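You operate a simulated robot arm through the tools that you are given. There is no shell and no other tool. Be economical: measure what you need, move in short steps, check, and stop when the job is done.

Carry out the task below with a simulated two-armed robot. There is one attempt and no reset: what you move stays moved.

TASK
Scour the rust off the black dog keeper and grease its top.
Fine: hold it with the other hand as you scour and as you grease; green scouring pad, red brush, blue tin; tools go back. Set down upright: red brush. A coat counts when it lies all over at full strength: go over it till it gets no stronger. What is to be rubbed or washed off counts as gone when no trace of it is left.

Only the result counts: the job must be done as asked and must still hold three seconds after the hand-in. Knocking over, shifting, dropping, spilling or breaking anything else fails it.

THE ROBOT
Two 7-joint arms with two-finger parallel grippers on one trunk, on a base that drives. Base frame: it is fixed to the floor where the robot stands at the start and does not move with it; the origin is under the middle of the robot, x ahead of it, y to its left, z up; the surface under the hand at the start is at about z = 0.85. Units: m, degrees, N and s.
The left shoulder is at the start at [0.07, 0.177, 1.195], the right one opposite. With the tool pointing down near the work surface each hand reaches from about 0.26 to 0.72 m from the robot's upright axis, wherever it stands, measured 20 degrees to its own side. Payload 3.43 kg a hand.
Tool frame (each hand has its own): the origin (TCP) lies between the finger pads and is the grasp point; the fingertips stand 0.03 m ahead of it; z points along the fingers, y is the line along which they close. Largest opening 0.094 m; finger width 0.028, thickness 0.01; the body of the gripper, 0.05 by 0.096 m, starts 0.055 m behind the TCP.
Orientation is told as [roll, pitch, yaw] about the base's x, y, z axes, in that order, counted from this pose: with the fingers straight down and closing along the base's y, the tool's x points along the base's -x, its y along +y and its z along -z.

THE INTERFACE
- The arms move only by the tool apply_moves. It takes "left_commands", "right_commands" or both (then of equal length, played together; a hand with none holds still); each is a list of rows, each an object (a shift or turn left out is 0, a gripper value left out holds the last) with "delta_pos": the shift along the tool's x, y, z in m, a list of three; "angular": the turn, a rotation vector about the tool's x, y, z in degrees, a list of three; "grip": the finger opening in m, from 0 to 0.094. In form: [{"delta_pos": [tx, ty, tz], "angular": [ax, ay, az], "grip": grip}, ...]. A call has 1 to 12 rows; each row shifts and turns the commanded pose from where the row before left it, along the tool's axes as they then stand. Rows are played at 5 a second. More than 0.05 m and 8.6 degrees between two rows, or a gripper value outside its range, and nothing of the call is played. Where a pose cannot be reached the arm comes as near as it can. A force on the tool above 60 N (or 10 N above the force at the start of the call, whichever is more), or a blocked arm, ends the call early, and 0.2 s more pass. The fingers move at their own pace (about 0.153 m/s each) and stop on an object; they squeeze with about 29 N. The grip force told is the motor's: it shows also when the fingers shut on nothing. Time passes only in rows, and 0.2 s behind the last, so rows that do not move let the fingers close. The reply holds the time, the measured pose of the TCP, the force on the tool along the base axes, the opening and the grip force, in the units named above and with some noise, with the torque about the TCP (base axes, N m) and any sound that the robot's microphone picked up, and new pictures: "pictures" is both (left out), scene, wrist or none (wrist: the cameras of the hands that moved).
- Cameras (640 x 400 px; columns grow to the right, rows downward): "scene" is now at [0.1211, -0.0537, 1.5221]; the picture's right is [-0.66, -0.75, 0.00], its down [-0.45, 0.39, -0.80] and it looks along [0.60, -0.53, -0.60] (base axes); focal length 275 px, centre (320, 200). "left" rides on the left gripper at [0.076, -0.014, -0.102] in its tool frame; the picture's right is [0.18, 0.98, 0.00], its down [-0.75, 0.14, -0.64] and it looks along [-0.63, 0.12, 0.77] (tool axes); focal length 243 px, centre (320, 200). "right" rides on the right gripper at [0.076, 0.014, -0.103] in its tool frame; the picture's right is [-0.18, 0.98, 0.00], its down [-0.75, -0.14, -0.64] and it looks along [-0.63, -0.12, 0.77] (tool axes); focal length 243 px, centre (320, 200).
- lift_body(by): slides the trunk up (or, below 0, down) by that many m; the arms and the scene camera ride with it, the base frame stays. It gives what a move gives, with no picture.
- roll_base(legs): drives the robot by 1 to 6 legs, each [ahead, turn to the left] in m and degrees, along the robot's own axes; the way and the turn of a leg run together, so that a leg with both is an arc; at most 1.5 m and 180 degrees a leg. The arms and the cameras ride along, it lands a little off, and it stops where it bumps. It gives what a move gives, and a new picture of the scene camera.
- pan_tilt(pan, tilt): turns the head with the scene camera to pan (to the left, within 86 degrees either way) and tilt (down, from -29 to 69), counted from straight ahead of the robot. It gives what a move gives, and a new picture of the scene camera.
- pixel_to_xyz(camera, pixels): for up to 12 pixels [column, row] of the newest picture of that camera ("zoom" is the newest enlarged one), the place [x, y, z] in the base frame of the surface seen there, good to about 0.002 m, but the place of the scene camera against the robot may be out by one fixed shift of up to 0.018 m in any direction. The clock stands still meanwhile.
- inspect(camera, box): a new picture of the part [left, top, right, bottom] of that camera's present view, enlarged. The clock stands still meanwhile.
- job_done(): hands the job in; it is judged then, once.

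Work in short steps. Measure before you move; look again where a grasp or a placing could have gone wrong, and mend it. You have 80 turns and 260 pictures in all, those below and enlarged ones among them. Open the grippers and draw the arms clear of the work before you hand the job in, unless the task says otherwise; then end with one line.

The tools are called after "Call:" by a JSON object that holds its "fn" and its "kwargs". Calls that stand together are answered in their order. apply_moves: Moves the arms, as the interface text tells. Its arguments: {"type":"object","properties":{"left_commands":{"type":"array","items":{"type":"object","properties":{"delta_pos":{"type":"array","items":{"type":"number"}},"angular":{"type":"array","items":{"type":"number"}},"grip":{"type":"number"}}}},"right_commands":{"type":"array","items":{"type":"object","properties":{"delta_pos":{"type":"array","items":{"type":"number"}},"angular":{"type":"array","items":{"type":"number"}},"grip":{"type":"number"}}}},"pictures":{"type":"string","enum":["both","scene","wrist","none"]}},"required":[]} The other tools are called the same way: lift_body (by) slides the trunk up or down; roll_base (legs) drives the base; pan_tilt (pan, tilt) turns the head that bears the scene camera; pixel_to_xyz (camera, pixels) gives the place of the surface under pixels of a picture; inspect (camera, box) takes an enlarged picture of a part of a camera's view; job_done () hands the job in.

At the start:

```text
time_s: 0.0
left_tool_pos: [0.4196, -0.0646, 1.2596]
left_tool_rot: [0.0, -0.1, 0.1]
left_contact_force: [-0.2, -1.0, 0.0]
left_ft_torque: [0.03, -0.01, 0.0]
left_gripper_width: 0.094
left_finger_force: 0.0
right_tool_pos: [0.3673, -0.4572, 1.3095]
right_tool_rot: [-0.1, -0.1, 0.0]
right_contact_force: [-0.1, -0.1, 0.1]
right_ft_torque: [-0.03, 0.0, 0.01]
right_gripper_width: 0.094
right_finger_force: 0.1
trunk travel left (down, up): [-0.775, 0.065]
robot x, y, heading: [-0.0013, 0.0021, -0.0]
head pan, tilt: [-41.1, 36.8]
```

scene: 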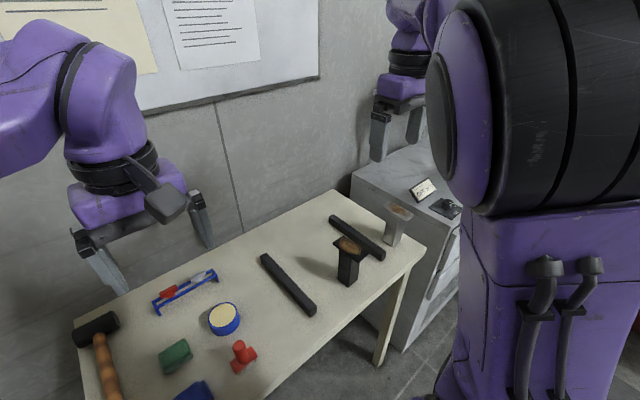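
right: 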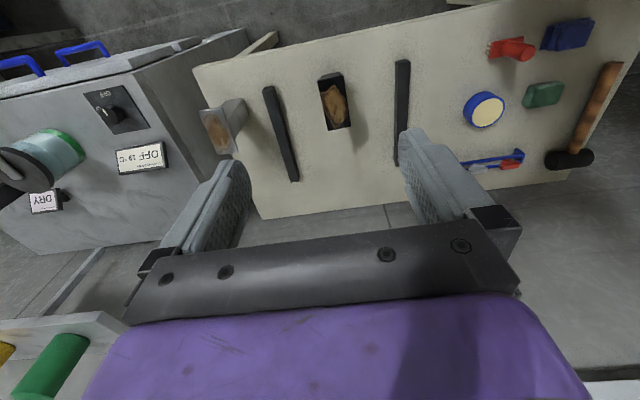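
left: 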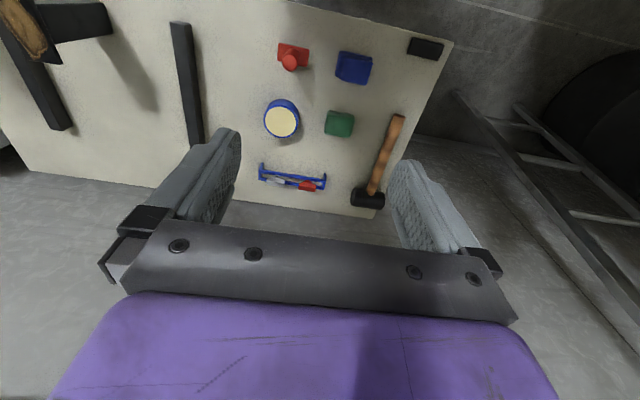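

The table shows a black rusty-topped post near (348,262), a grey one at (398,222), blue tin at (224,318), green pad (175,355), red things at (242,357) and (168,291). I enlarge these regions to identify them.

Call:
{"fn": "inspect", "kwargs": {"camera": "scene", "box": [250, 180, 430, 320]}}

Call:
{"fn": "inspect", "kwargs": {"camera": "scene", "box": [70, 260, 270, 400]}}

Call:
{"fn": "inspect", "kwargs": {"camera": "left", "box": [230, 20, 430, 220]}}

Call:
{"fn": "inspect", "kwargs": {"camera": "right", "box": [180, 40, 430, 220]}}

```text
2.86 times, centred on (340, 250) of scene
```

zoom: 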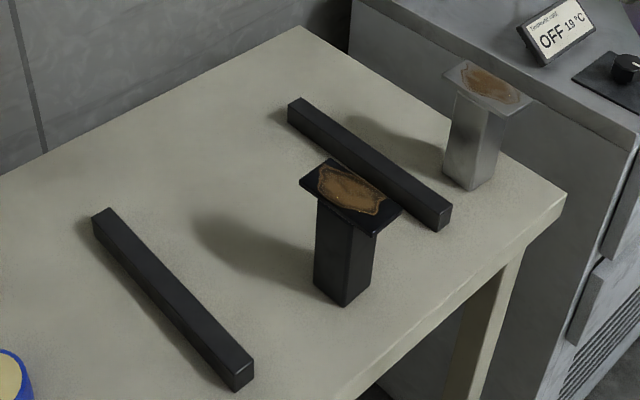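

```text
2.86 times, centred on (170, 330) of scene
```

zoom: 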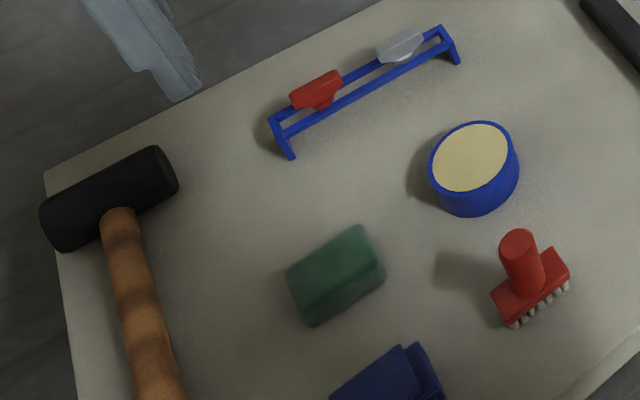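

```text
2.00 times, centred on (330, 120) of left
```

zoom: 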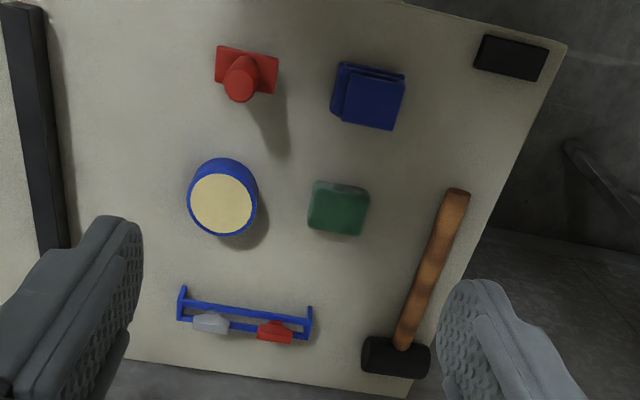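

```text
2.22 times, centred on (305, 130) of right
```

zoom: 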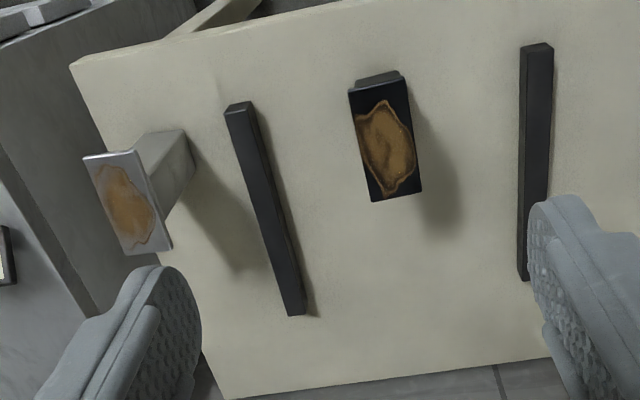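

I measure the keeper, pad, brush, tin and table in the scene camera and, for cross-check, in wrist cameras (which lack the unknown shift).

Call:
{"fn": "pixel_to_xyz", "kwargs": {"camera": "zoom", "pixels": [[350, 90], [407, 82], [371, 200], [423, 191], [388, 150], [480, 130], [440, 230], [355, 75]]}}

Call:
{"fn": "pixel_to_xyz", "kwargs": {"camera": "left", "pixels": [[282, 119], [266, 119], [298, 119], [339, 124], [327, 130], [352, 130], [291, 61], [278, 58], [307, 60], [310, 90], [354, 65], [293, 48]]}}

Call:
{"fn": "pixel_to_xyz", "kwargs": {"camera": "scene", "pixels": [[224, 314], [348, 245], [335, 237], [346, 280], [238, 345], [244, 368], [175, 350], [350, 260], [211, 346], [300, 330]]}}

```text
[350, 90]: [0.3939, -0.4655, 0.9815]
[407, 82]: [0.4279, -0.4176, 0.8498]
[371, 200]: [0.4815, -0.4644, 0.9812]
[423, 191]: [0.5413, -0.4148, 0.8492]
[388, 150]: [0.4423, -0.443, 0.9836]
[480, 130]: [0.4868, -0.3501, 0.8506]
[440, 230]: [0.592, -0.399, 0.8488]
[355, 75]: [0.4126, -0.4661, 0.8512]
```

```text
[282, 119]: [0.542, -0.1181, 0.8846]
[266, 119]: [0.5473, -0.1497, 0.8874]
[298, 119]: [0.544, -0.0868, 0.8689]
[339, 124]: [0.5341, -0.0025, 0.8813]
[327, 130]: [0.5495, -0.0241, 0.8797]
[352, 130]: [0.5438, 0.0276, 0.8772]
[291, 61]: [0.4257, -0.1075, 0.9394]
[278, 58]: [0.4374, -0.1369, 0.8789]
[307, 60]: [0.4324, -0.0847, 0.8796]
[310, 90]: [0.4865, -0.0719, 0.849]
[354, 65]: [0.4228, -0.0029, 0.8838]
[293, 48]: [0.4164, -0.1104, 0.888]
```

```text
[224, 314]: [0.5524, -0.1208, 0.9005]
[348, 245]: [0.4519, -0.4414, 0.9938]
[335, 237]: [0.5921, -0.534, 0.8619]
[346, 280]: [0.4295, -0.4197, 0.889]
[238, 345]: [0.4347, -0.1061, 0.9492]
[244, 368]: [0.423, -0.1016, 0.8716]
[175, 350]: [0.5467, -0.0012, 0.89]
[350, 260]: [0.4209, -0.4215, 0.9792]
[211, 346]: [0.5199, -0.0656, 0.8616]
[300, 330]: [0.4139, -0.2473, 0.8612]
```

The right wrist view gives the keeper's top at x≈0.39–0.485, y≈-0.465–-0.42, z≈0.982; the table is at z=0.85 and the scene camera reads about +0.011 too high. The keeper is far for the left hand, so I turn the robot 42° right in place (hands are high and clear).

Call:
{"fn": "roll_base", "kwargs": {"legs": [[0, -42]]}}

Call:
{"fn": "pan_tilt", "kwargs": {"pan": 15, "tilt": 48}}

```text
time_s: 2.3
left_tool_pos: [0.2703, -0.3284, 1.259]
left_tool_rot: [-0.1, 0.0, -41.7]
left_contact_force: [-0.7, -0.3, -0.5]
left_ft_torque: [0.0, 0.0, 0.0]
left_gripper_width: 0.0939
left_finger_force: 0.1
right_tool_pos: [-0.0315, -0.5851, 1.3102]
right_tool_rot: [-0.2, -0.1, -41.8]
right_contact_force: [0.7, 0.6, 0.7]
right_ft_torque: [0.01, 0.0, -0.02]
right_gripper_width: 0.0938
right_finger_force: 0.1
trunk travel left (down, up): [-0.775, 0.065]
robot x, y, heading: [0.0022, -0.0029, -41.8]
head pan, tilt: [-41.1, 36.8]
```

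scene: 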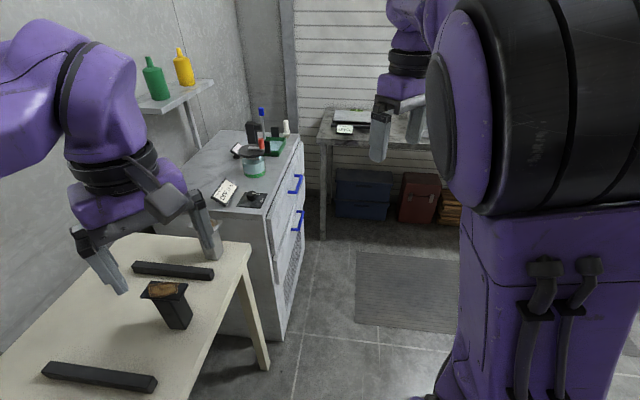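

```text
time_s: 3.6
left_tool_pos: [0.2693, -0.328, 1.2599]
left_tool_rot: [-0.1, 0.1, -41.7]
left_contact_force: [0.1, -0.3, -0.3]
left_ft_torque: [-0.01, 0.0, 0.01]
left_gripper_width: 0.0942
left_finger_force: 0.1
right_tool_pos: [-0.032, -0.586, 1.3114]
right_tool_rot: [-0.1, -0.1, -41.7]
right_contact_force: [0.1, -0.4, -0.3]
right_ft_torque: [0.02, -0.02, 0.0]
right_gripper_width: 0.0939
right_finger_force: 0.0
trunk travel left (down, up): [-0.775, 0.065]
robot x, y, heading: [-0.0039, 0.0003, -41.9]
head pan, tilt: [15.0, 48.0]
```

scene: 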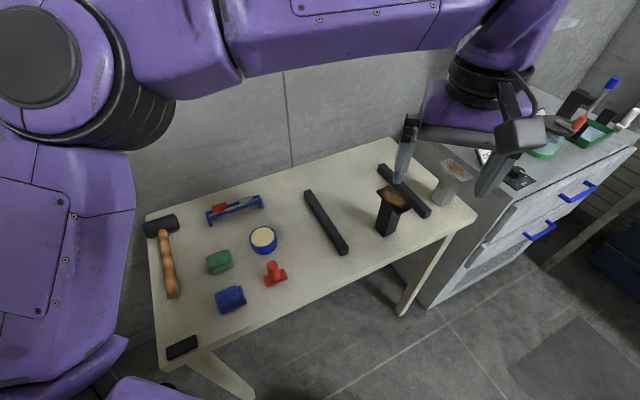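

Robot stands at heading -41.8° with no bump. I bring the left hand over toward the pad at (0.535, 0.0), turning it to yaw 0, for a closer look.

Call:
{"fn": "apply_moves", "kwargs": {"left_commands": [{"delta_pos": [0.0093, 0.0491, 0]}, {"delta_pos": [0.0093, 0.0491, 0]}, {"delta_pos": [0.0093, 0.0491, 0]}, {"delta_pos": [0.0093, 0.0491, 0]}, {"delta_pos": [0.0093, 0.0491, 0]}, {"delta_pos": [0.0093, 0.0491, 0]}, {"delta_pos": [0.0093, 0.0491, 0]}, {"delta_pos": [0, 0, 0.025], "angular": [0, 0, -8.34]}, {"delta_pos": [0, 0, 0.025], "angular": [0, 0, -8.34]}, {"delta_pos": [0, 0, 0.025], "angular": [0, 0, -8.34]}, {"delta_pos": [0, 0, 0.025], "angular": [0, 0, -8.34]}, {"delta_pos": [0, 0, 0.025], "angular": [0, 0, -8.34]}], "pictures": "wrist"}}

```text
time_s: 6.2
left_tool_pos: [0.4243, -0.0595, 1.1279]
left_tool_rot: [-0.1, 0.1, 0.0]
left_contact_force: [-0.2, 0.6, -0.1]
left_ft_torque: [-0.02, 0.03, -0.05]
left_gripper_width: 0.0941
left_finger_force: 0.1
left hand out of reach, approached as far as the arm can: row 6, 7
right_tool_pos: [-0.0308, -0.5858, 1.311]
right_tool_rot: [-0.2, 0.0, -41.6]
right_contact_force: [1.0, -0.2, 0.8]
right_ft_torque: [0.01, -0.01, 0.03]
right_gripper_width: 0.0939
right_finger_force: 0.0
trunk travel left (down, up): [-0.775, 0.065]
robot x, y, heading: [0.0004, 0.0007, -41.7]
head pan, tilt: [15.0, 48.0]
```

left: 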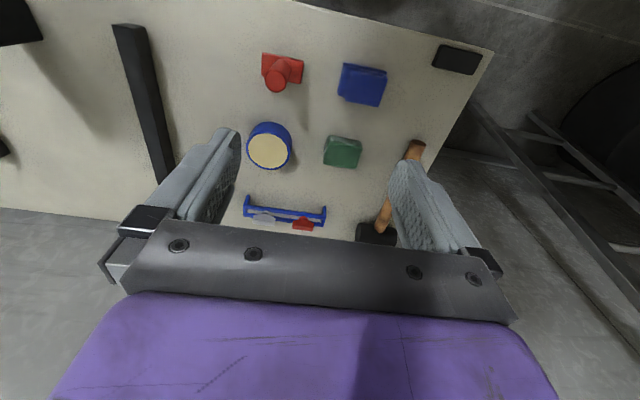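

Hand is at (0.424,-0.060,1.128). I zoom in on the pad, brush and tin and measure the edges.

Call:
{"fn": "inspect", "kwargs": {"camera": "left", "box": [230, 40, 400, 180]}}

```text
2.86 times, centred on (315, 110) of left
```

zoom: 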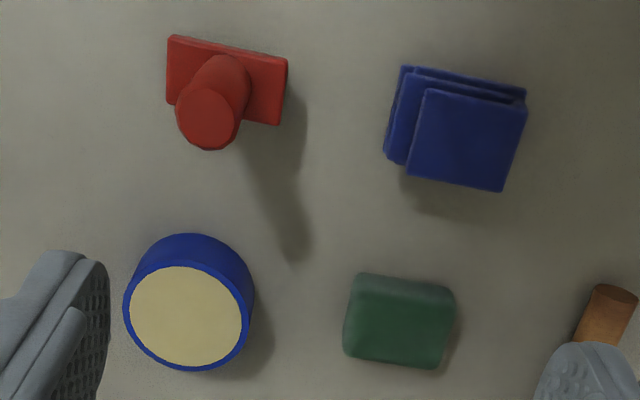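

Call:
{"fn": "pixel_to_xyz", "kwargs": {"camera": "zoom", "pixels": [[352, 300], [450, 308], [348, 350], [440, 362], [400, 330], [372, 280], [185, 315], [135, 315], [240, 315], [208, 120], [175, 60], [280, 80]]}}

Call:
{"fn": "pixel_to_xyz", "kwargs": {"camera": "zoom", "pixels": [[190, 125], [230, 125], [208, 95], [208, 145], [170, 98], [276, 120], [185, 272], [187, 362], [400, 365], [402, 300]]}}

```text
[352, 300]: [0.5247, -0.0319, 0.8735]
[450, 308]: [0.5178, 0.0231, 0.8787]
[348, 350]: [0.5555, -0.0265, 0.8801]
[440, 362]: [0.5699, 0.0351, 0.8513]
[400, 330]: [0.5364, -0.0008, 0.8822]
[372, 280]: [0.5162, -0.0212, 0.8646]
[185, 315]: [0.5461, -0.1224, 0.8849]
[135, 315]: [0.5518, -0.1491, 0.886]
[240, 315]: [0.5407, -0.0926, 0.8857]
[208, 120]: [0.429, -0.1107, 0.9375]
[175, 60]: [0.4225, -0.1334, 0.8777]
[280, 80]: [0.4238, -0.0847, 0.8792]
```

```text
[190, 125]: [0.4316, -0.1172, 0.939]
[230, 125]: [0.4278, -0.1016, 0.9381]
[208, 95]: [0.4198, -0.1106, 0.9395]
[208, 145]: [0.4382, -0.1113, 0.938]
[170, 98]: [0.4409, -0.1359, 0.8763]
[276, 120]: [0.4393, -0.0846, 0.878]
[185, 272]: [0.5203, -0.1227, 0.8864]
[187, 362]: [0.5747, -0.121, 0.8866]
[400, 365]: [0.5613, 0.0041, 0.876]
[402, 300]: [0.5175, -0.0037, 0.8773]
```

Pad: centre (0.538, 0.000), top z 0.882, about 0.06 in y × 0.05 in x, aligned with the base axes. I move above it with fingers opened to 0.078 and pause just above for a check.

Call:
{"fn": "apply_moves", "kwargs": {"left_commands": [{"delta_pos": [-0.038, 0.0198, 0.025], "grip": 0.08}, {"delta_pos": [-0.038, 0.0198, 0.025]}, {"delta_pos": [-0.038, 0.0198, 0.025]}, {"delta_pos": [0, 0, 0.033]}, {"delta_pos": [0, 0, 0.033]}, {"delta_pos": [0, 0, 0.033]}, {"delta_pos": [0, 0, 0.033]}], "pictures": "both"}}

```text
time_s: 7.8
left_tool_pos: [0.5384, -0.0026, 0.9212]
left_tool_rot: [-0.2, 0.0, -0.1]
left_contact_force: [0.0, 0.2, 0.4]
left_ft_torque: [-0.02, 0.0, 0.0]
left_gripper_width: 0.08
left_finger_force: 0.0
right_tool_pos: [-0.0312, -0.5874, 1.3091]
right_tool_rot: [-0.2, -0.1, -41.8]
right_contact_force: [-0.1, 0.7, -0.5]
right_ft_torque: [-0.01, 0.02, 0.0]
right_gripper_width: 0.0942
right_finger_force: 0.1
trunk travel left (down, up): [-0.775, 0.065]
robot x, y, heading: [0.0007, -0.0009, -42.1]
head pan, tilt: [15.0, 48.0]
```

scene: 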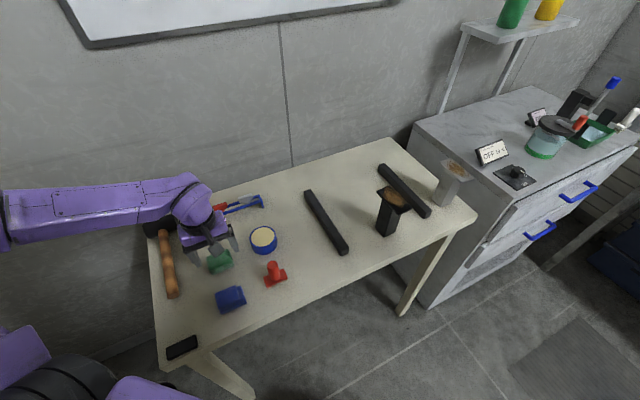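
left: 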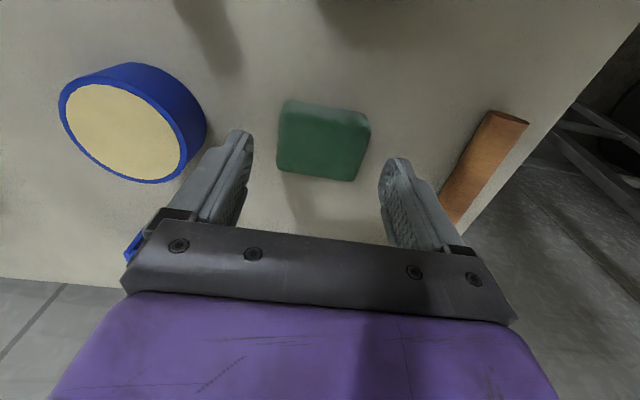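

Fingers straddle the pad with clearance to tin and hammer handle. I go down 0.033 (tips ≈ 0.858) and close.

Call:
{"fn": "apply_moves", "kwargs": {"left_commands": [{"delta_pos": [0, 0.0015, 0.017]}, {"delta_pos": [0, 0, 0.016]}, {"grip": 0.0}, {"grip": 0.0}, {"grip": 0.0}], "pictures": "wrist"}}

```text
time_s: 9.0
left_tool_pos: [0.5398, 0.0003, 0.887]
left_tool_rot: [0.0, 0.0, 0.0]
left_contact_force: [0.7, 0.3, -0.2]
left_ft_torque: [-0.02, -0.01, -0.02]
left_gripper_width: 0.0586
left_finger_force: 29.1
right_tool_pos: [-0.0319, -0.586, 1.3098]
right_tool_rot: [0.0, -0.1, -41.8]
right_contact_force: [0.3, -0.2, 0.4]
right_ft_torque: [0.02, 0.0, 0.01]
right_gripper_width: 0.094
right_finger_force: 0.1
trunk travel left (down, up): [-0.775, 0.065]
robot x, y, heading: [-0.0005, 0.0011, -41.8]
head pan, tilt: [15.0, 48.0]
```

left: 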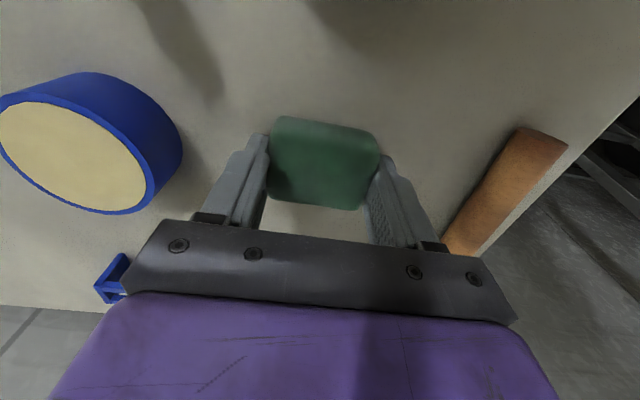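

Pad is held (opening 0.0586, at TCP (0.539,0.000,0.887)). I lift it and swing the right hand towards a spot short of the keeper, turning it towards yaw 0.

Call:
{"fn": "apply_moves", "kwargs": {"left_commands": [{"delta_pos": [0, 0, -0.03]}, {"delta_pos": [0, 0, -0.03]}, {"delta_pos": [0, 0, -0.03]}, {"delta_pos": [0, 0, -0.03]}, {"delta_pos": [0, 0, -0.03]}, {}, {}, {}, {}, {}, {}, {}], "right_commands": [{"delta_pos": [-0.0195, 0.0402, 0.0138]}, {"delta_pos": [-0.0195, 0.0402, 0.0138]}, {"delta_pos": [-0.0195, 0.0402, 0.0138]}, {"delta_pos": [-0.0195, 0.0402, 0.0138]}, {"delta_pos": [-0.0195, 0.0402, 0.0138]}, {"delta_pos": [-0.0195, 0.0402, 0.0138]}, {"delta_pos": [-0.0195, 0.0402, 0.0138]}, {"delta_pos": [-0.0195, 0.0402, 0.0138]}, {"angular": [0, 0, -8.36]}, {"angular": [0, 0, -8.36]}, {"angular": [0, 0, -8.36]}, {"angular": [0, 0, -8.36]}]}}

```text
time_s: 11.6
left_tool_pos: [0.5381, 0.0023, 1.0385]
left_tool_rot: [0.0, 0.0, 0.0]
left_contact_force: [0.0, 0.5, 0.2]
left_ft_torque: [-0.01, -0.04, -0.03]
left_gripper_width: 0.0585
left_finger_force: 28.8
right_tool_pos: [0.2978, -0.4512, 1.2005]
right_tool_rot: [-0.1, 0.0, -8.3]
right_contact_force: [0.8, 0.3, -1.0]
right_ft_torque: [0.01, 0.01, 0.01]
right_gripper_width: 0.094
right_finger_force: 0.1
trunk travel left (down, up): [-0.775, 0.065]
robot x, y, heading: [-0.0017, -0.0031, -41.6]
head pan, tilt: [15.0, 48.0]
```

scene: 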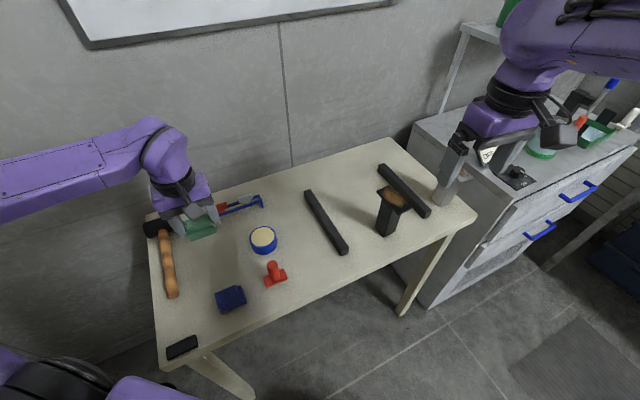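
right: 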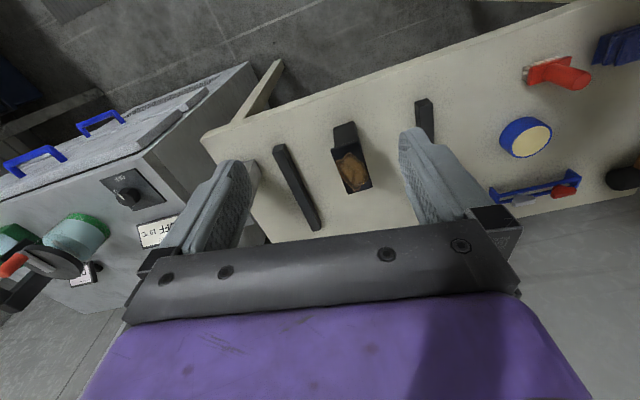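
left: 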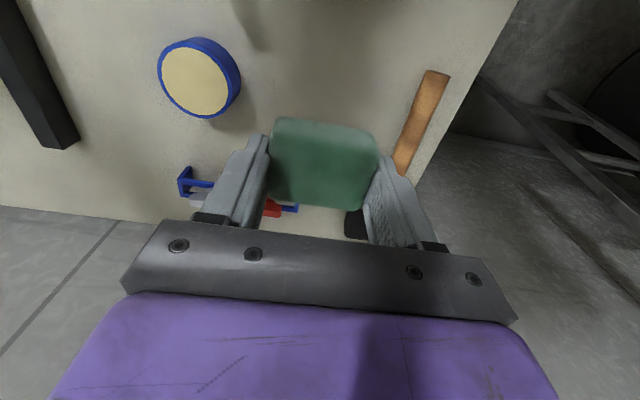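

I zoom the right camera onto the keeper and measure stem and plate edges and table near edge.

Call:
{"fn": "inspect", "kwargs": {"camera": "right", "box": [260, 80, 420, 220]}}

Call:
{"fn": "inspect", "kwargs": {"camera": "scene", "box": [340, 150, 480, 290]}}

```text
2.86 times, centred on (340, 150) of right
```

zoom: 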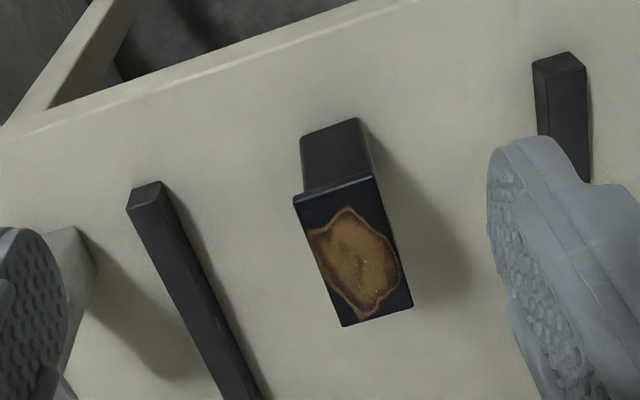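

```text
2.86 times, centred on (410, 220) of scene
```

zoom: 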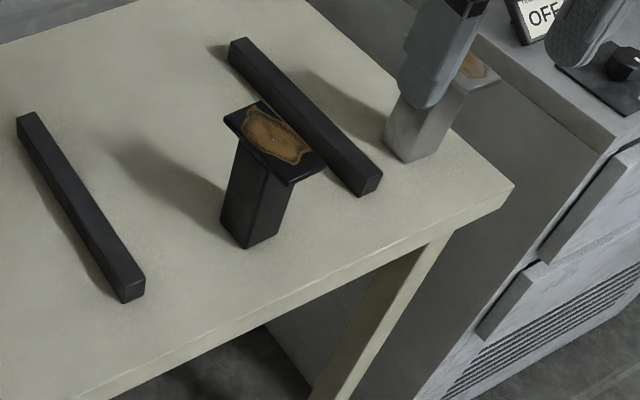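

Call:
{"fn": "pixel_to_xyz", "kwargs": {"camera": "zoom", "pixels": [[222, 215], [246, 240], [275, 225], [238, 170], [266, 180], [330, 310], [126, 285], [369, 185], [230, 118], [270, 102], [322, 160], [288, 182]]}}

Call:
{"fn": "pixel_to_xyz", "kwargs": {"camera": "right", "pixels": [[335, 127], [347, 125], [337, 140], [350, 140], [335, 152], [352, 143], [361, 186], [372, 189], [381, 184], [340, 80], [310, 144], [365, 165]]}}

```text
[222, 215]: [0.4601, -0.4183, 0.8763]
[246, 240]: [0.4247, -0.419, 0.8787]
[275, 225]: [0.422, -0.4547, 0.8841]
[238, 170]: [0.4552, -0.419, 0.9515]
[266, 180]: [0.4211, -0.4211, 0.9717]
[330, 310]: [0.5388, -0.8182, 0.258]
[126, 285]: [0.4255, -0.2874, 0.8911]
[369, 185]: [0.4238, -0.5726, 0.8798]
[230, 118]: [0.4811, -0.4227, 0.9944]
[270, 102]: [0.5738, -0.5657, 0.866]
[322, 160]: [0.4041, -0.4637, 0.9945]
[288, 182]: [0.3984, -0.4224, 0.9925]
```

```text
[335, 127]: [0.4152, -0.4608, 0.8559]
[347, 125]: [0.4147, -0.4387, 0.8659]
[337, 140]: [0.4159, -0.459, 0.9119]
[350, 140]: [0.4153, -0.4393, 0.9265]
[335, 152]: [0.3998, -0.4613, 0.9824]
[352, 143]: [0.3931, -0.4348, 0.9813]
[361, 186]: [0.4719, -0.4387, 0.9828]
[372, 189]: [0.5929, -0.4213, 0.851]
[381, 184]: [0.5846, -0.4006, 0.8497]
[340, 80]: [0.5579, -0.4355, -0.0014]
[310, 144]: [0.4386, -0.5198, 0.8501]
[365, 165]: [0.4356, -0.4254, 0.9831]
```

Stem: near face x≈0.415, y≈-0.461…-0.420, centre ≈(0.436,-0.441); plate underside ≈0.972. I finish the yaw and pitch the right hand forward 65°, where it stands clear above.

Call:
{"fn": "apply_moves", "kwargs": {"right_commands": [{"angular": [0, 0, -8.3]}, {"angular": [0, -8.125, 0]}, {"angular": [0, -8.125, 0]}, {"angular": [0, -8.125, 0]}, {"angular": [0, -8.125, 0]}, {"angular": [0, -8.125, 0]}, {"angular": [0, -8.125, 0]}, {"angular": [0, -8.125, 0]}, {"angular": [0, -8.125, 0]}], "pictures": "both"}}

```text
time_s: 13.6
left_tool_pos: [0.5383, 0.0002, 1.039]
left_tool_rot: [0.0, 0.0, 0.0]
left_contact_force: [-0.1, 0.6, -0.5]
left_ft_torque: [0.04, -0.01, 0.0]
left_gripper_width: 0.0586
left_finger_force: 29.1
right_tool_pos: [0.2985, -0.4516, 1.1994]
right_tool_rot: [0.0, -65.0, 0.1]
right_contact_force: [0.0, 0.1, -0.1]
right_ft_torque: [-0.01, 0.0, 0.01]
right_gripper_width: 0.0942
right_finger_force: 0.2
trunk travel left (down, up): [-0.775, 0.065]
robot x, y, heading: [-0.0029, 0.0027, -41.9]
head pan, tilt: [15.0, 48.0]
```

scene: 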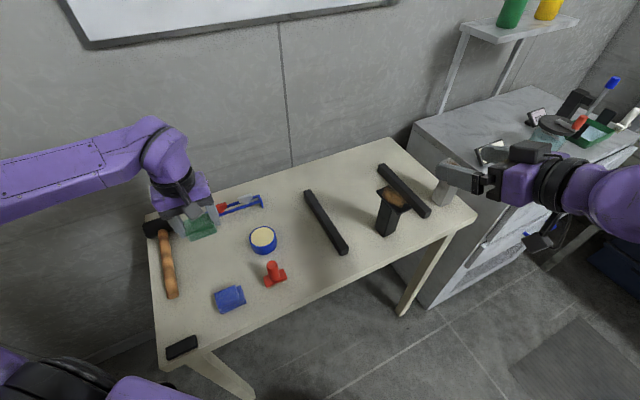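
right: 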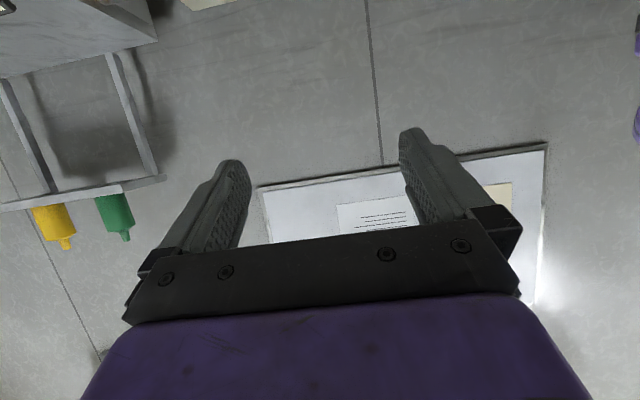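

Clear orientation reached. I lower the right hand to a pre-grasp about 0.09 short of the stem, in line with it.

Call:
{"fn": "apply_moves", "kwargs": {"right_commands": [{"delta_pos": [0.03445, 0.00177, 0.0239]}, {"delta_pos": [0.03445, 0.00177, 0.0239]}, {"delta_pos": [0.03445, 0.00177, 0.0239]}, {"delta_pos": [0.03445, 0.00177, 0.0239]}, {"delta_pos": [0.03445, 0.00177, 0.0239]}, {"delta_pos": [0.03445, 0.00177, 0.0239]}], "pictures": "both"}}

```text
time_s: 15.0
left_tool_pos: [0.5402, 0.0014, 1.0376]
left_tool_rot: [-0.1, 0.1, 0.0]
left_contact_force: [0.0, -0.6, -0.7]
left_ft_torque: [-0.02, 0.01, 0.04]
left_gripper_width: 0.0586
left_finger_force: 28.7
right_tool_pos: [0.3445, -0.439, 0.9504]
right_tool_rot: [-0.2, -64.9, 0.2]
right_contact_force: [-0.7, -0.9, 0.2]
right_ft_torque: [0.0, 0.02, -0.01]
right_gripper_width: 0.094
right_finger_force: 0.1
trunk travel left (down, up): [-0.775, 0.065]
robot x, y, heading: [0.0, 0.0035, -42.0]
head pan, tilt: [15.0, 48.0]
```

scene: 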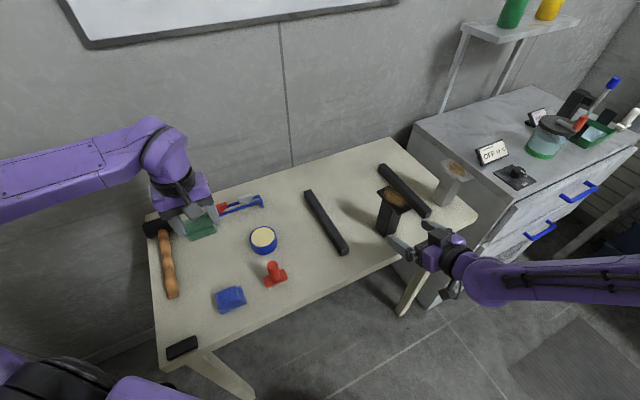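
right: 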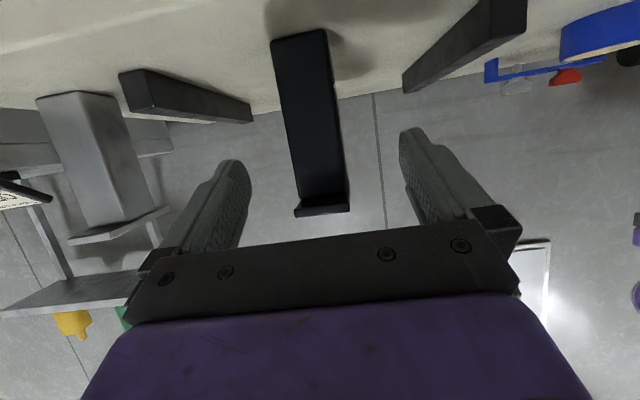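

Keeper stem sits between the fingers. I check stem edges from this camera.

Call:
{"fn": "pixel_to_xyz", "kwargs": {"camera": "right", "pixels": [[284, 90], [330, 90], [297, 170], [342, 170], [320, 130], [300, 207], [347, 205], [290, 40]]}}

```text
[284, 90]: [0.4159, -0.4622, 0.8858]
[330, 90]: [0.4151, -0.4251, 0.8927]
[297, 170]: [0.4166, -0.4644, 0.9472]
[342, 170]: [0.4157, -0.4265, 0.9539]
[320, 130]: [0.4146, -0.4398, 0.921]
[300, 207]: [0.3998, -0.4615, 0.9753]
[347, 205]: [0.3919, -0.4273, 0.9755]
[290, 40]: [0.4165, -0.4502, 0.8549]
```

Stem centre is y≈-0.444. I advance 0.087 along the fingers with a 5 mm side correction, then close.

Call:
{"fn": "apply_moves", "kwargs": {"right_commands": [{"delta_pos": [0, -0.005, 0.022]}, {"delta_pos": [0, 0, 0.022]}, {"delta_pos": [0, 0, 0.022]}, {"delta_pos": [0.0007, 0, 0.021]}, {"grip": 0.06}, {"grip": 0.05}, {"grip": 0.0}, {"grip": 0.0}], "pictures": "both"}}

```text
time_s: 16.8
left_tool_pos: [0.5377, 0.0016, 1.0383]
left_tool_rot: [-0.1, -0.1, 0.0]
left_contact_force: [-0.1, 0.1, -0.2]
left_ft_torque: [0.0, 0.03, -0.01]
left_gripper_width: 0.0589
left_finger_force: 28.7
right_tool_pos: [0.4194, -0.4445, 0.9165]
right_tool_rot: [-0.2, -65.0, 0.2]
right_contact_force: [-1.0, -0.1, 1.2]
right_ft_torque: [0.05, -0.09, -0.02]
right_gripper_width: 0.048
right_finger_force: 29.0
trunk travel left (down, up): [-0.775, 0.065]
robot x, y, heading: [0.0025, 0.0, -41.7]
head pan, tilt: [15.0, 48.0]
```

scene: 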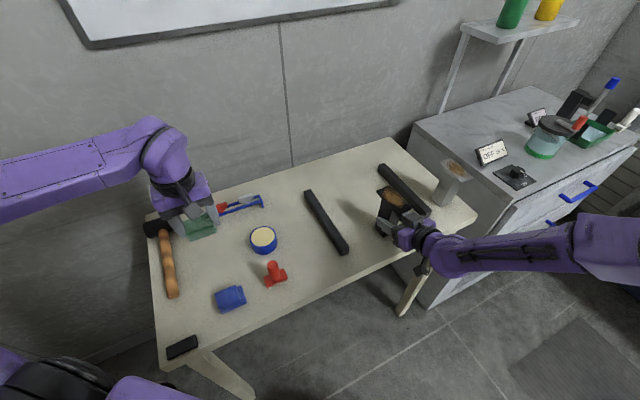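
right: 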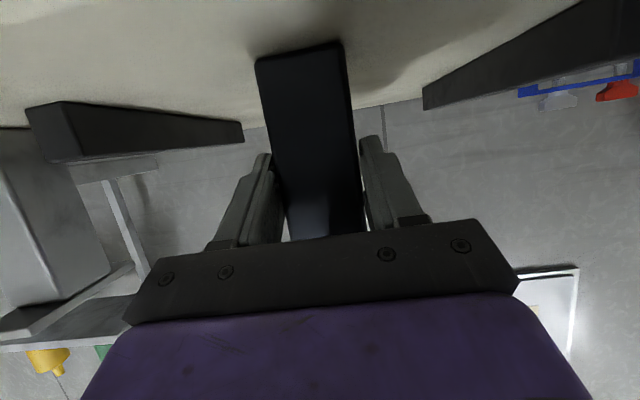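

Keeper gripped (opening 0.048, no odd forces). I carry the pad over to just above the plate centre (0.437,-0.443).

Call:
{"fn": "apply_moves", "kwargs": {"left_commands": [{"delta_pos": [0.01015, -0.0446, -0.003]}, {"delta_pos": [0.01015, -0.0446, -0.003]}, {"delta_pos": [0.01015, -0.0446, -0.003]}, {"delta_pos": [0.01015, -0.0446, -0.003]}, {"delta_pos": [0.01015, -0.0446, -0.003]}, {"delta_pos": [0.01015, -0.0446, -0.003]}, {"delta_pos": [0.01015, -0.0446, -0.003]}, {"delta_pos": [0.01015, -0.0446, -0.003]}, {"delta_pos": [0.01015, -0.0446, -0.003]}, {"delta_pos": [0.01015, -0.0446, -0.003]}], "pictures": "both"}}

Call:
{"fn": "inspect", "kwargs": {"camera": "scene", "box": [330, 120, 490, 270]}}

```text
time_s: 19.0
left_tool_pos: [0.4342, -0.4466, 1.0678]
left_tool_rot: [0.1, 0.1, -0.2]
left_contact_force: [0.0, 0.1, -0.8]
left_ft_torque: [0.04, -0.06, 0.01]
left_gripper_width: 0.0586
left_finger_force: 28.7
right_tool_pos: [0.4181, -0.4474, 0.9151]
right_tool_rot: [0.0, -65.0, 0.0]
right_contact_force: [0.3, -0.5, 3.3]
right_ft_torque: [-0.17, 0.01, 0.03]
right_gripper_width: 0.0482
right_finger_force: 28.9
trunk travel left (down, up): [-0.775, 0.065]
robot x, y, heading: [0.0017, -0.0013, -41.9]
head pan, tilt: [15.0, 48.0]
```

scene: 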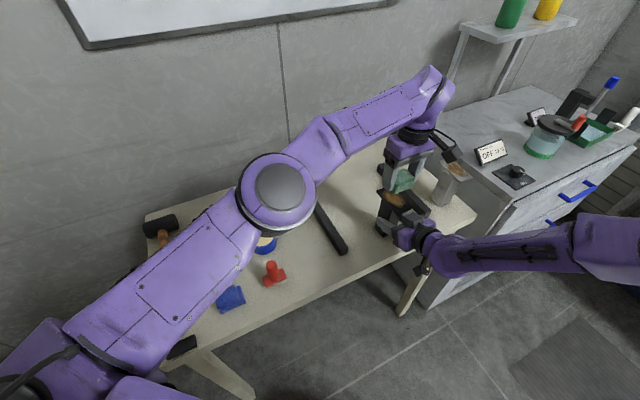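
left: 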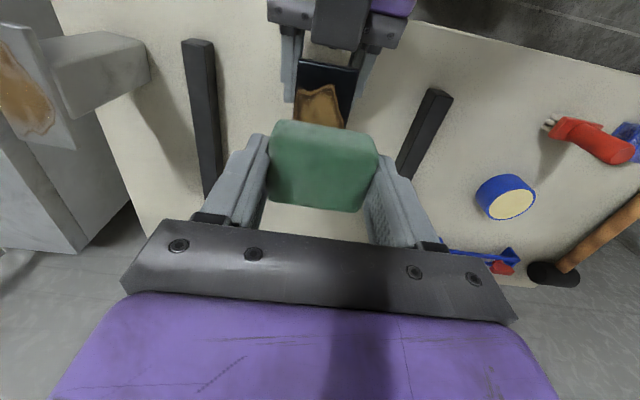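

```text
2.67 times, centred on (410, 195) of scene
```

zoom: 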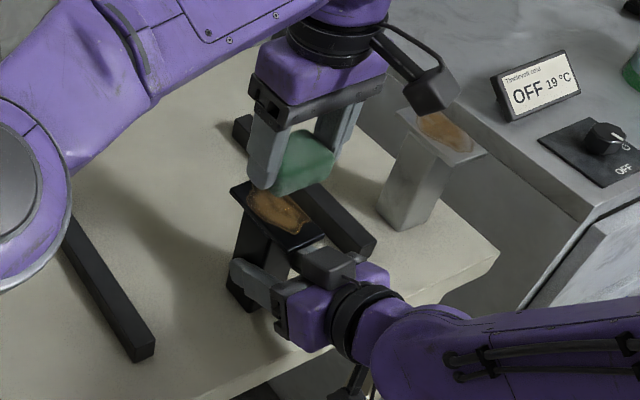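

Pad is above the plate. I measure the plate's present edges and height from the left camera.

Call:
{"fn": "pixel_to_xyz", "kwargs": {"camera": "left", "pixels": [[300, 66], [330, 65], [354, 70], [296, 105], [349, 110], [320, 90], [303, 63], [356, 66]]}}

Call:
{"fn": "inspect", "kwargs": {"camera": "left", "box": [270, 0, 410, 140]}}

```text
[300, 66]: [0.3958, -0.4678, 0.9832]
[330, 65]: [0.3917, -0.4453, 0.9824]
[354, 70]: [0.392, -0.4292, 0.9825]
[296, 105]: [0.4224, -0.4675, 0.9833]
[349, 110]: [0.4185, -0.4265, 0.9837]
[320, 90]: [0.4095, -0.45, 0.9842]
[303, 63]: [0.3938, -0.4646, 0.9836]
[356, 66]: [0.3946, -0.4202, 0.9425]
```

```text
2.86 times, centred on (340, 70) of left
```

zoom: 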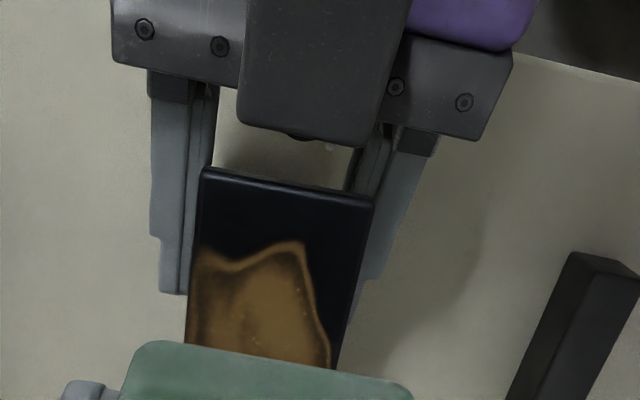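

A grey block on the right gripper stands near the plate's near end (zoom (310,70)). I measure how high it reaches.

Call:
{"fn": "pixel_to_xyz", "kwargs": {"camera": "zoom", "pixels": [[260, 120], [340, 130], [310, 70], [390, 20], [250, 20], [180, 30], [450, 110], [300, 250], [230, 340], [175, 200], [205, 175], [368, 205]]}}

```text
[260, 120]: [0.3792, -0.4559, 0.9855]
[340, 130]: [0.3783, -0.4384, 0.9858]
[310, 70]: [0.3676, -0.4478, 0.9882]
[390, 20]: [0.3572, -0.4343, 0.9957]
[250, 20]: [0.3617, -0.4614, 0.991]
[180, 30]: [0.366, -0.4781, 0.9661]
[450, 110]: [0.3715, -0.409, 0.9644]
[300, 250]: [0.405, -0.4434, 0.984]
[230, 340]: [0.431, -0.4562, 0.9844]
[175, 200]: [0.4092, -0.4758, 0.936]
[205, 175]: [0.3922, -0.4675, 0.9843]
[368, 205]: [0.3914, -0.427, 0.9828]
```

Block's end is at x 0.379, z 0.986, so the pad must stay at centre x ≥ 0.411. I lower the pad to contact (TCP ≈1.019) and read the force.

Call:
{"fn": "apply_moves", "kwargs": {"left_commands": [{"delta_pos": [-0.003, -0.001, 0.025]}, {"delta_pos": [0, 0, 0.018]}, {"delta_pos": [0, 0, 0.003]}, {"delta_pos": [0, 0, 0.002]}], "pictures": "none"}}

```text
time_s: 20.0
left_tool_pos: [0.4411, -0.4462, 1.0194]
left_tool_rot: [-0.1, 0.0, 0.0]
left_contact_force: [-0.2, -0.2, -0.3]
left_ft_torque: [0.0, 0.04, 0.0]
left_gripper_width: 0.0586
left_finger_force: 28.6
right_tool_pos: [0.4197, -0.4441, 0.916]
right_tool_rot: [-0.2, -65.1, 0.2]
right_contact_force: [1.0, 0.6, 2.1]
right_ft_torque: [0.16, -0.18, 0.04]
right_gripper_width: 0.048
right_finger_force: 29.0
trunk travel left (down, up): [-0.775, 0.065]
robot x, y, heading: [0.0033, -0.0015, -42.0]
head pan, tilt: [15.0, 48.0]
```

No contact yet; I press in small steps.

Call:
{"fn": "apply_moves", "kwargs": {"left_commands": [{"delta_pos": [0.003, 0, 0.0015]}, {"delta_pos": [0, 0, 0.0015]}, {"delta_pos": [0, 0, 0.001]}], "pictures": "none"}}

```text
time_s: 20.8
left_tool_pos: [0.4375, -0.4458, 1.0199]
left_tool_rot: [-0.3, -0.1, 0.0]
left_contact_force: [-0.5, 4.1, 40.0]
left_ft_torque: [0.2, 0.05, 0.01]
left_gripper_width: 0.059
left_finger_force: 29.4
right_tool_pos: [0.4179, -0.4433, 0.917]
right_tool_rot: [-0.4, -64.9, 0.4]
right_contact_force: [8.5, -7.4, -12.9]
right_ft_torque: [0.29, 0.03, -0.22]
right_gripper_width: 0.0482
right_finger_force: 29.2
trunk travel left (down, up): [-0.775, 0.065]
robot x, y, heading: [-0.0028, 0.0005, -42.1]
head pan, tilt: [15.0, 48.0]
```

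Contact with 40 N; I ease off by 2.5 mm and begin strokes along x between 0.414 and 0.462.

Call:
{"fn": "apply_moves", "kwargs": {"left_commands": [{"delta_pos": [0, 0, -0.0025]}, {"delta_pos": [0.012, 0, 0]}, {"delta_pos": [0.011, 0, 0]}, {"delta_pos": [-0.012, 0, 0]}, {"delta_pos": [-0.012, 0, 0]}, {"delta_pos": [-0.012, 0, 0]}, {"delta_pos": [-0.012, 0, 0]}, {"delta_pos": [0.012, 0, 0]}, {"delta_pos": [0.012, 0, 0]}, {"delta_pos": [0.012, 0, 0]}, {"delta_pos": [0.012, 0, 0]}], "pictures": "scene"}}

Call:
{"fn": "inspect", "kwargs": {"camera": "scene", "box": [360, 150, 450, 230]}}

```text
time_s: 23.2
left_tool_pos: [0.4171, -0.438, 1.0268]
left_tool_rot: [-0.1, 0.0, 0.0]
left_contact_force: [0.1, 0.1, -0.1]
left_ft_torque: [0.0, -0.01, 0.03]
left_gripper_width: 0.0586
left_finger_force: 29.3
left hand out of reach, approached as far as the arm can: row 7
right_tool_pos: [0.419, -0.4437, 0.916]
right_tool_rot: [-0.3, -64.9, 0.2]
right_contact_force: [0.8, -0.4, 1.9]
right_ft_torque: [0.08, 0.04, 0.01]
right_gripper_width: 0.0481
right_finger_force: 28.5
trunk travel left (down, up): [-0.775, 0.065]
robot x, y, heading: [-0.001, 0.0013, -41.8]
head pan, tilt: [15.0, 48.0]
```

scene: 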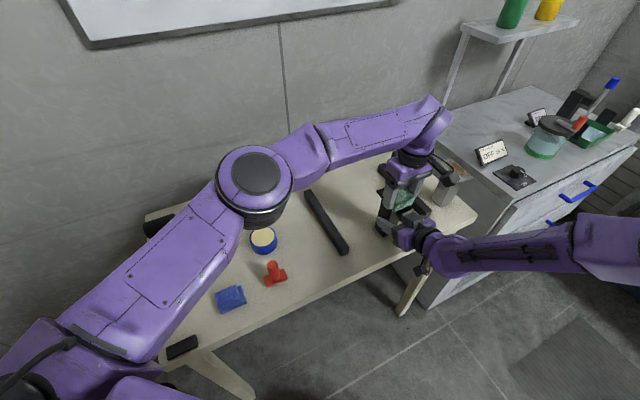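

```text
5.00 times, centred on (405, 190) of scene
```

zoom: 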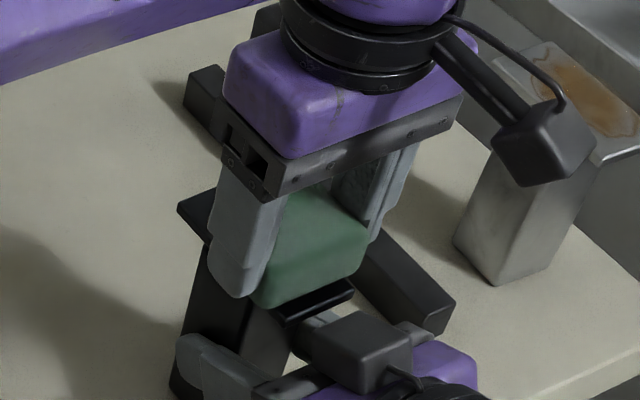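

At x≈0.463 the left arm runs out of reach and lifted off. I'll raise the pad, release the keeper and back off, then turn the base further right to bring the left shoulder nearer.

Call:
{"fn": "apply_moves", "kwargs": {"left_commands": [{"delta_pos": [0, 0, -0.03]}, {"delta_pos": [0, 0, -0.03]}, {"delta_pos": [0, 0, -0.03]}, {}, {}, {}, {}, {}], "right_commands": [{"grip": 0.07}, {"grip": 0.094}, {"grip": 0.094}, {"delta_pos": [0, 0, -0.028]}, {"delta_pos": [0, 0, -0.028]}, {"delta_pos": [0, 0, -0.028]}, {"delta_pos": [0, 0, -0.028]}, {"delta_pos": [0, 0, -0.028]}], "pictures": "both"}}

```text
time_s: 25.0
left_tool_pos: [0.4155, -0.4396, 1.1166]
left_tool_rot: [-0.1, 0.0, 0.0]
left_contact_force: [-0.3, 0.2, -0.1]
left_ft_torque: [-0.01, -0.01, -0.01]
left_gripper_width: 0.0589
left_finger_force: 28.9
right_tool_pos: [0.2898, -0.4443, 0.9725]
right_tool_rot: [-0.1, -65.0, 0.1]
right_contact_force: [-0.1, -0.6, 0.4]
right_ft_torque: [-0.02, 0.0, 0.01]
right_gripper_width: 0.0941
right_finger_force: 0.1
trunk travel left (down, up): [-0.775, 0.065]
robot x, y, heading: [-0.0011, 0.0012, -41.8]
head pan, tilt: [15.0, 48.0]
```

scene: 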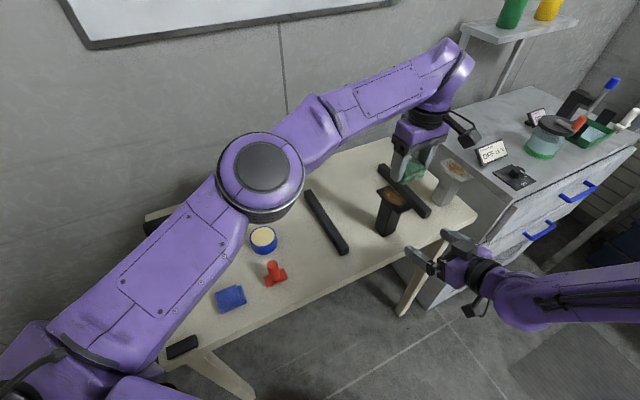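
right: 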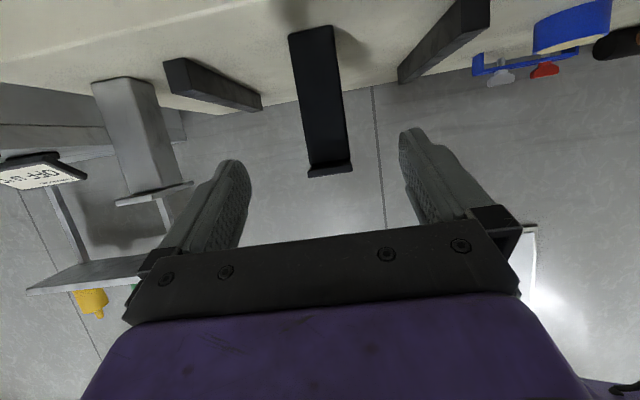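
left: 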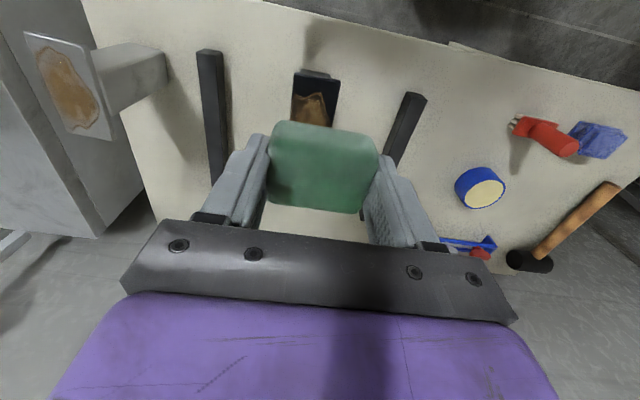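

Keeper stands free and upright. I turn the base 18° further right.

Call:
{"fn": "roll_base", "kwargs": {"legs": [[0, -18]]}}

Call:
{"fn": "pan_tilt", "kwargs": {"pan": 30, "tilt": 48}}

```text
time_s: 26.4
left_tool_pos: [0.2562, -0.5495, 1.1163]
left_tool_rot: [-0.1, 0.1, -18.6]
left_contact_force: [0.0, 0.3, -1.6]
left_ft_torque: [0.02, -0.01, 0.02]
left_gripper_width: 0.059
left_finger_force: 29.0
right_tool_pos: [0.1357, -0.514, 0.9712]
right_tool_rot: [-0.3, -65.0, -18.3]
right_contact_force: [0.5, 0.1, 0.6]
right_ft_torque: [-0.01, 0.01, -0.02]
right_gripper_width: 0.094
right_finger_force: 0.1
trunk travel left (down, up): [-0.775, 0.065]
robot x, y, heading: [0.0012, -0.0011, -60.4]
head pan, tilt: [15.0, 48.0]
```

scene: 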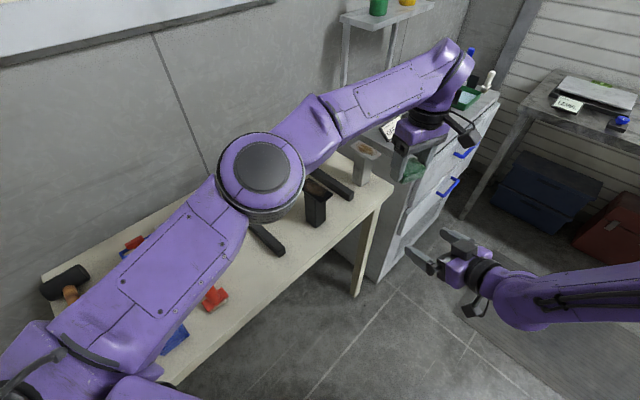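

```text
time_s: 27.2
left_tool_pos: [0.2547, -0.5491, 1.1155]
left_tool_rot: [0.0, -0.1, -18.6]
left_contact_force: [1.2, -0.1, 0.0]
left_ft_torque: [0.0, 0.01, -0.01]
left_gripper_width: 0.0586
left_finger_force: 28.8
right_tool_pos: [0.1339, -0.5148, 0.9718]
right_tool_rot: [-0.2, -65.0, -18.5]
right_contact_force: [-0.1, -0.1, -0.8]
right_ft_torque: [-0.02, -0.01, 0.0]
right_gripper_width: 0.0939
right_finger_force: 0.1
trunk travel left (down, up): [-0.775, 0.065]
robot x, y, heading: [-0.0016, -0.0027, -60.2]
head pan, tilt: [30.0, 48.0]
```

scene: 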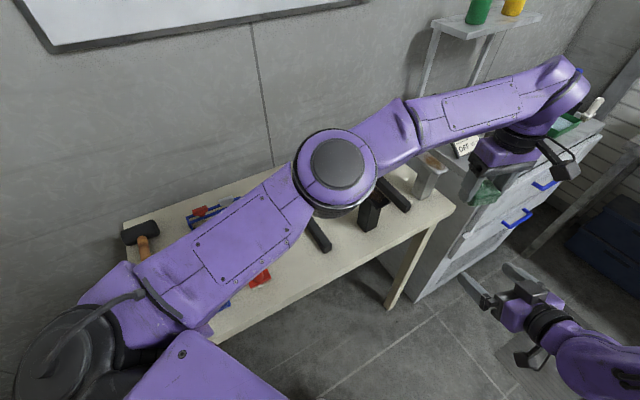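

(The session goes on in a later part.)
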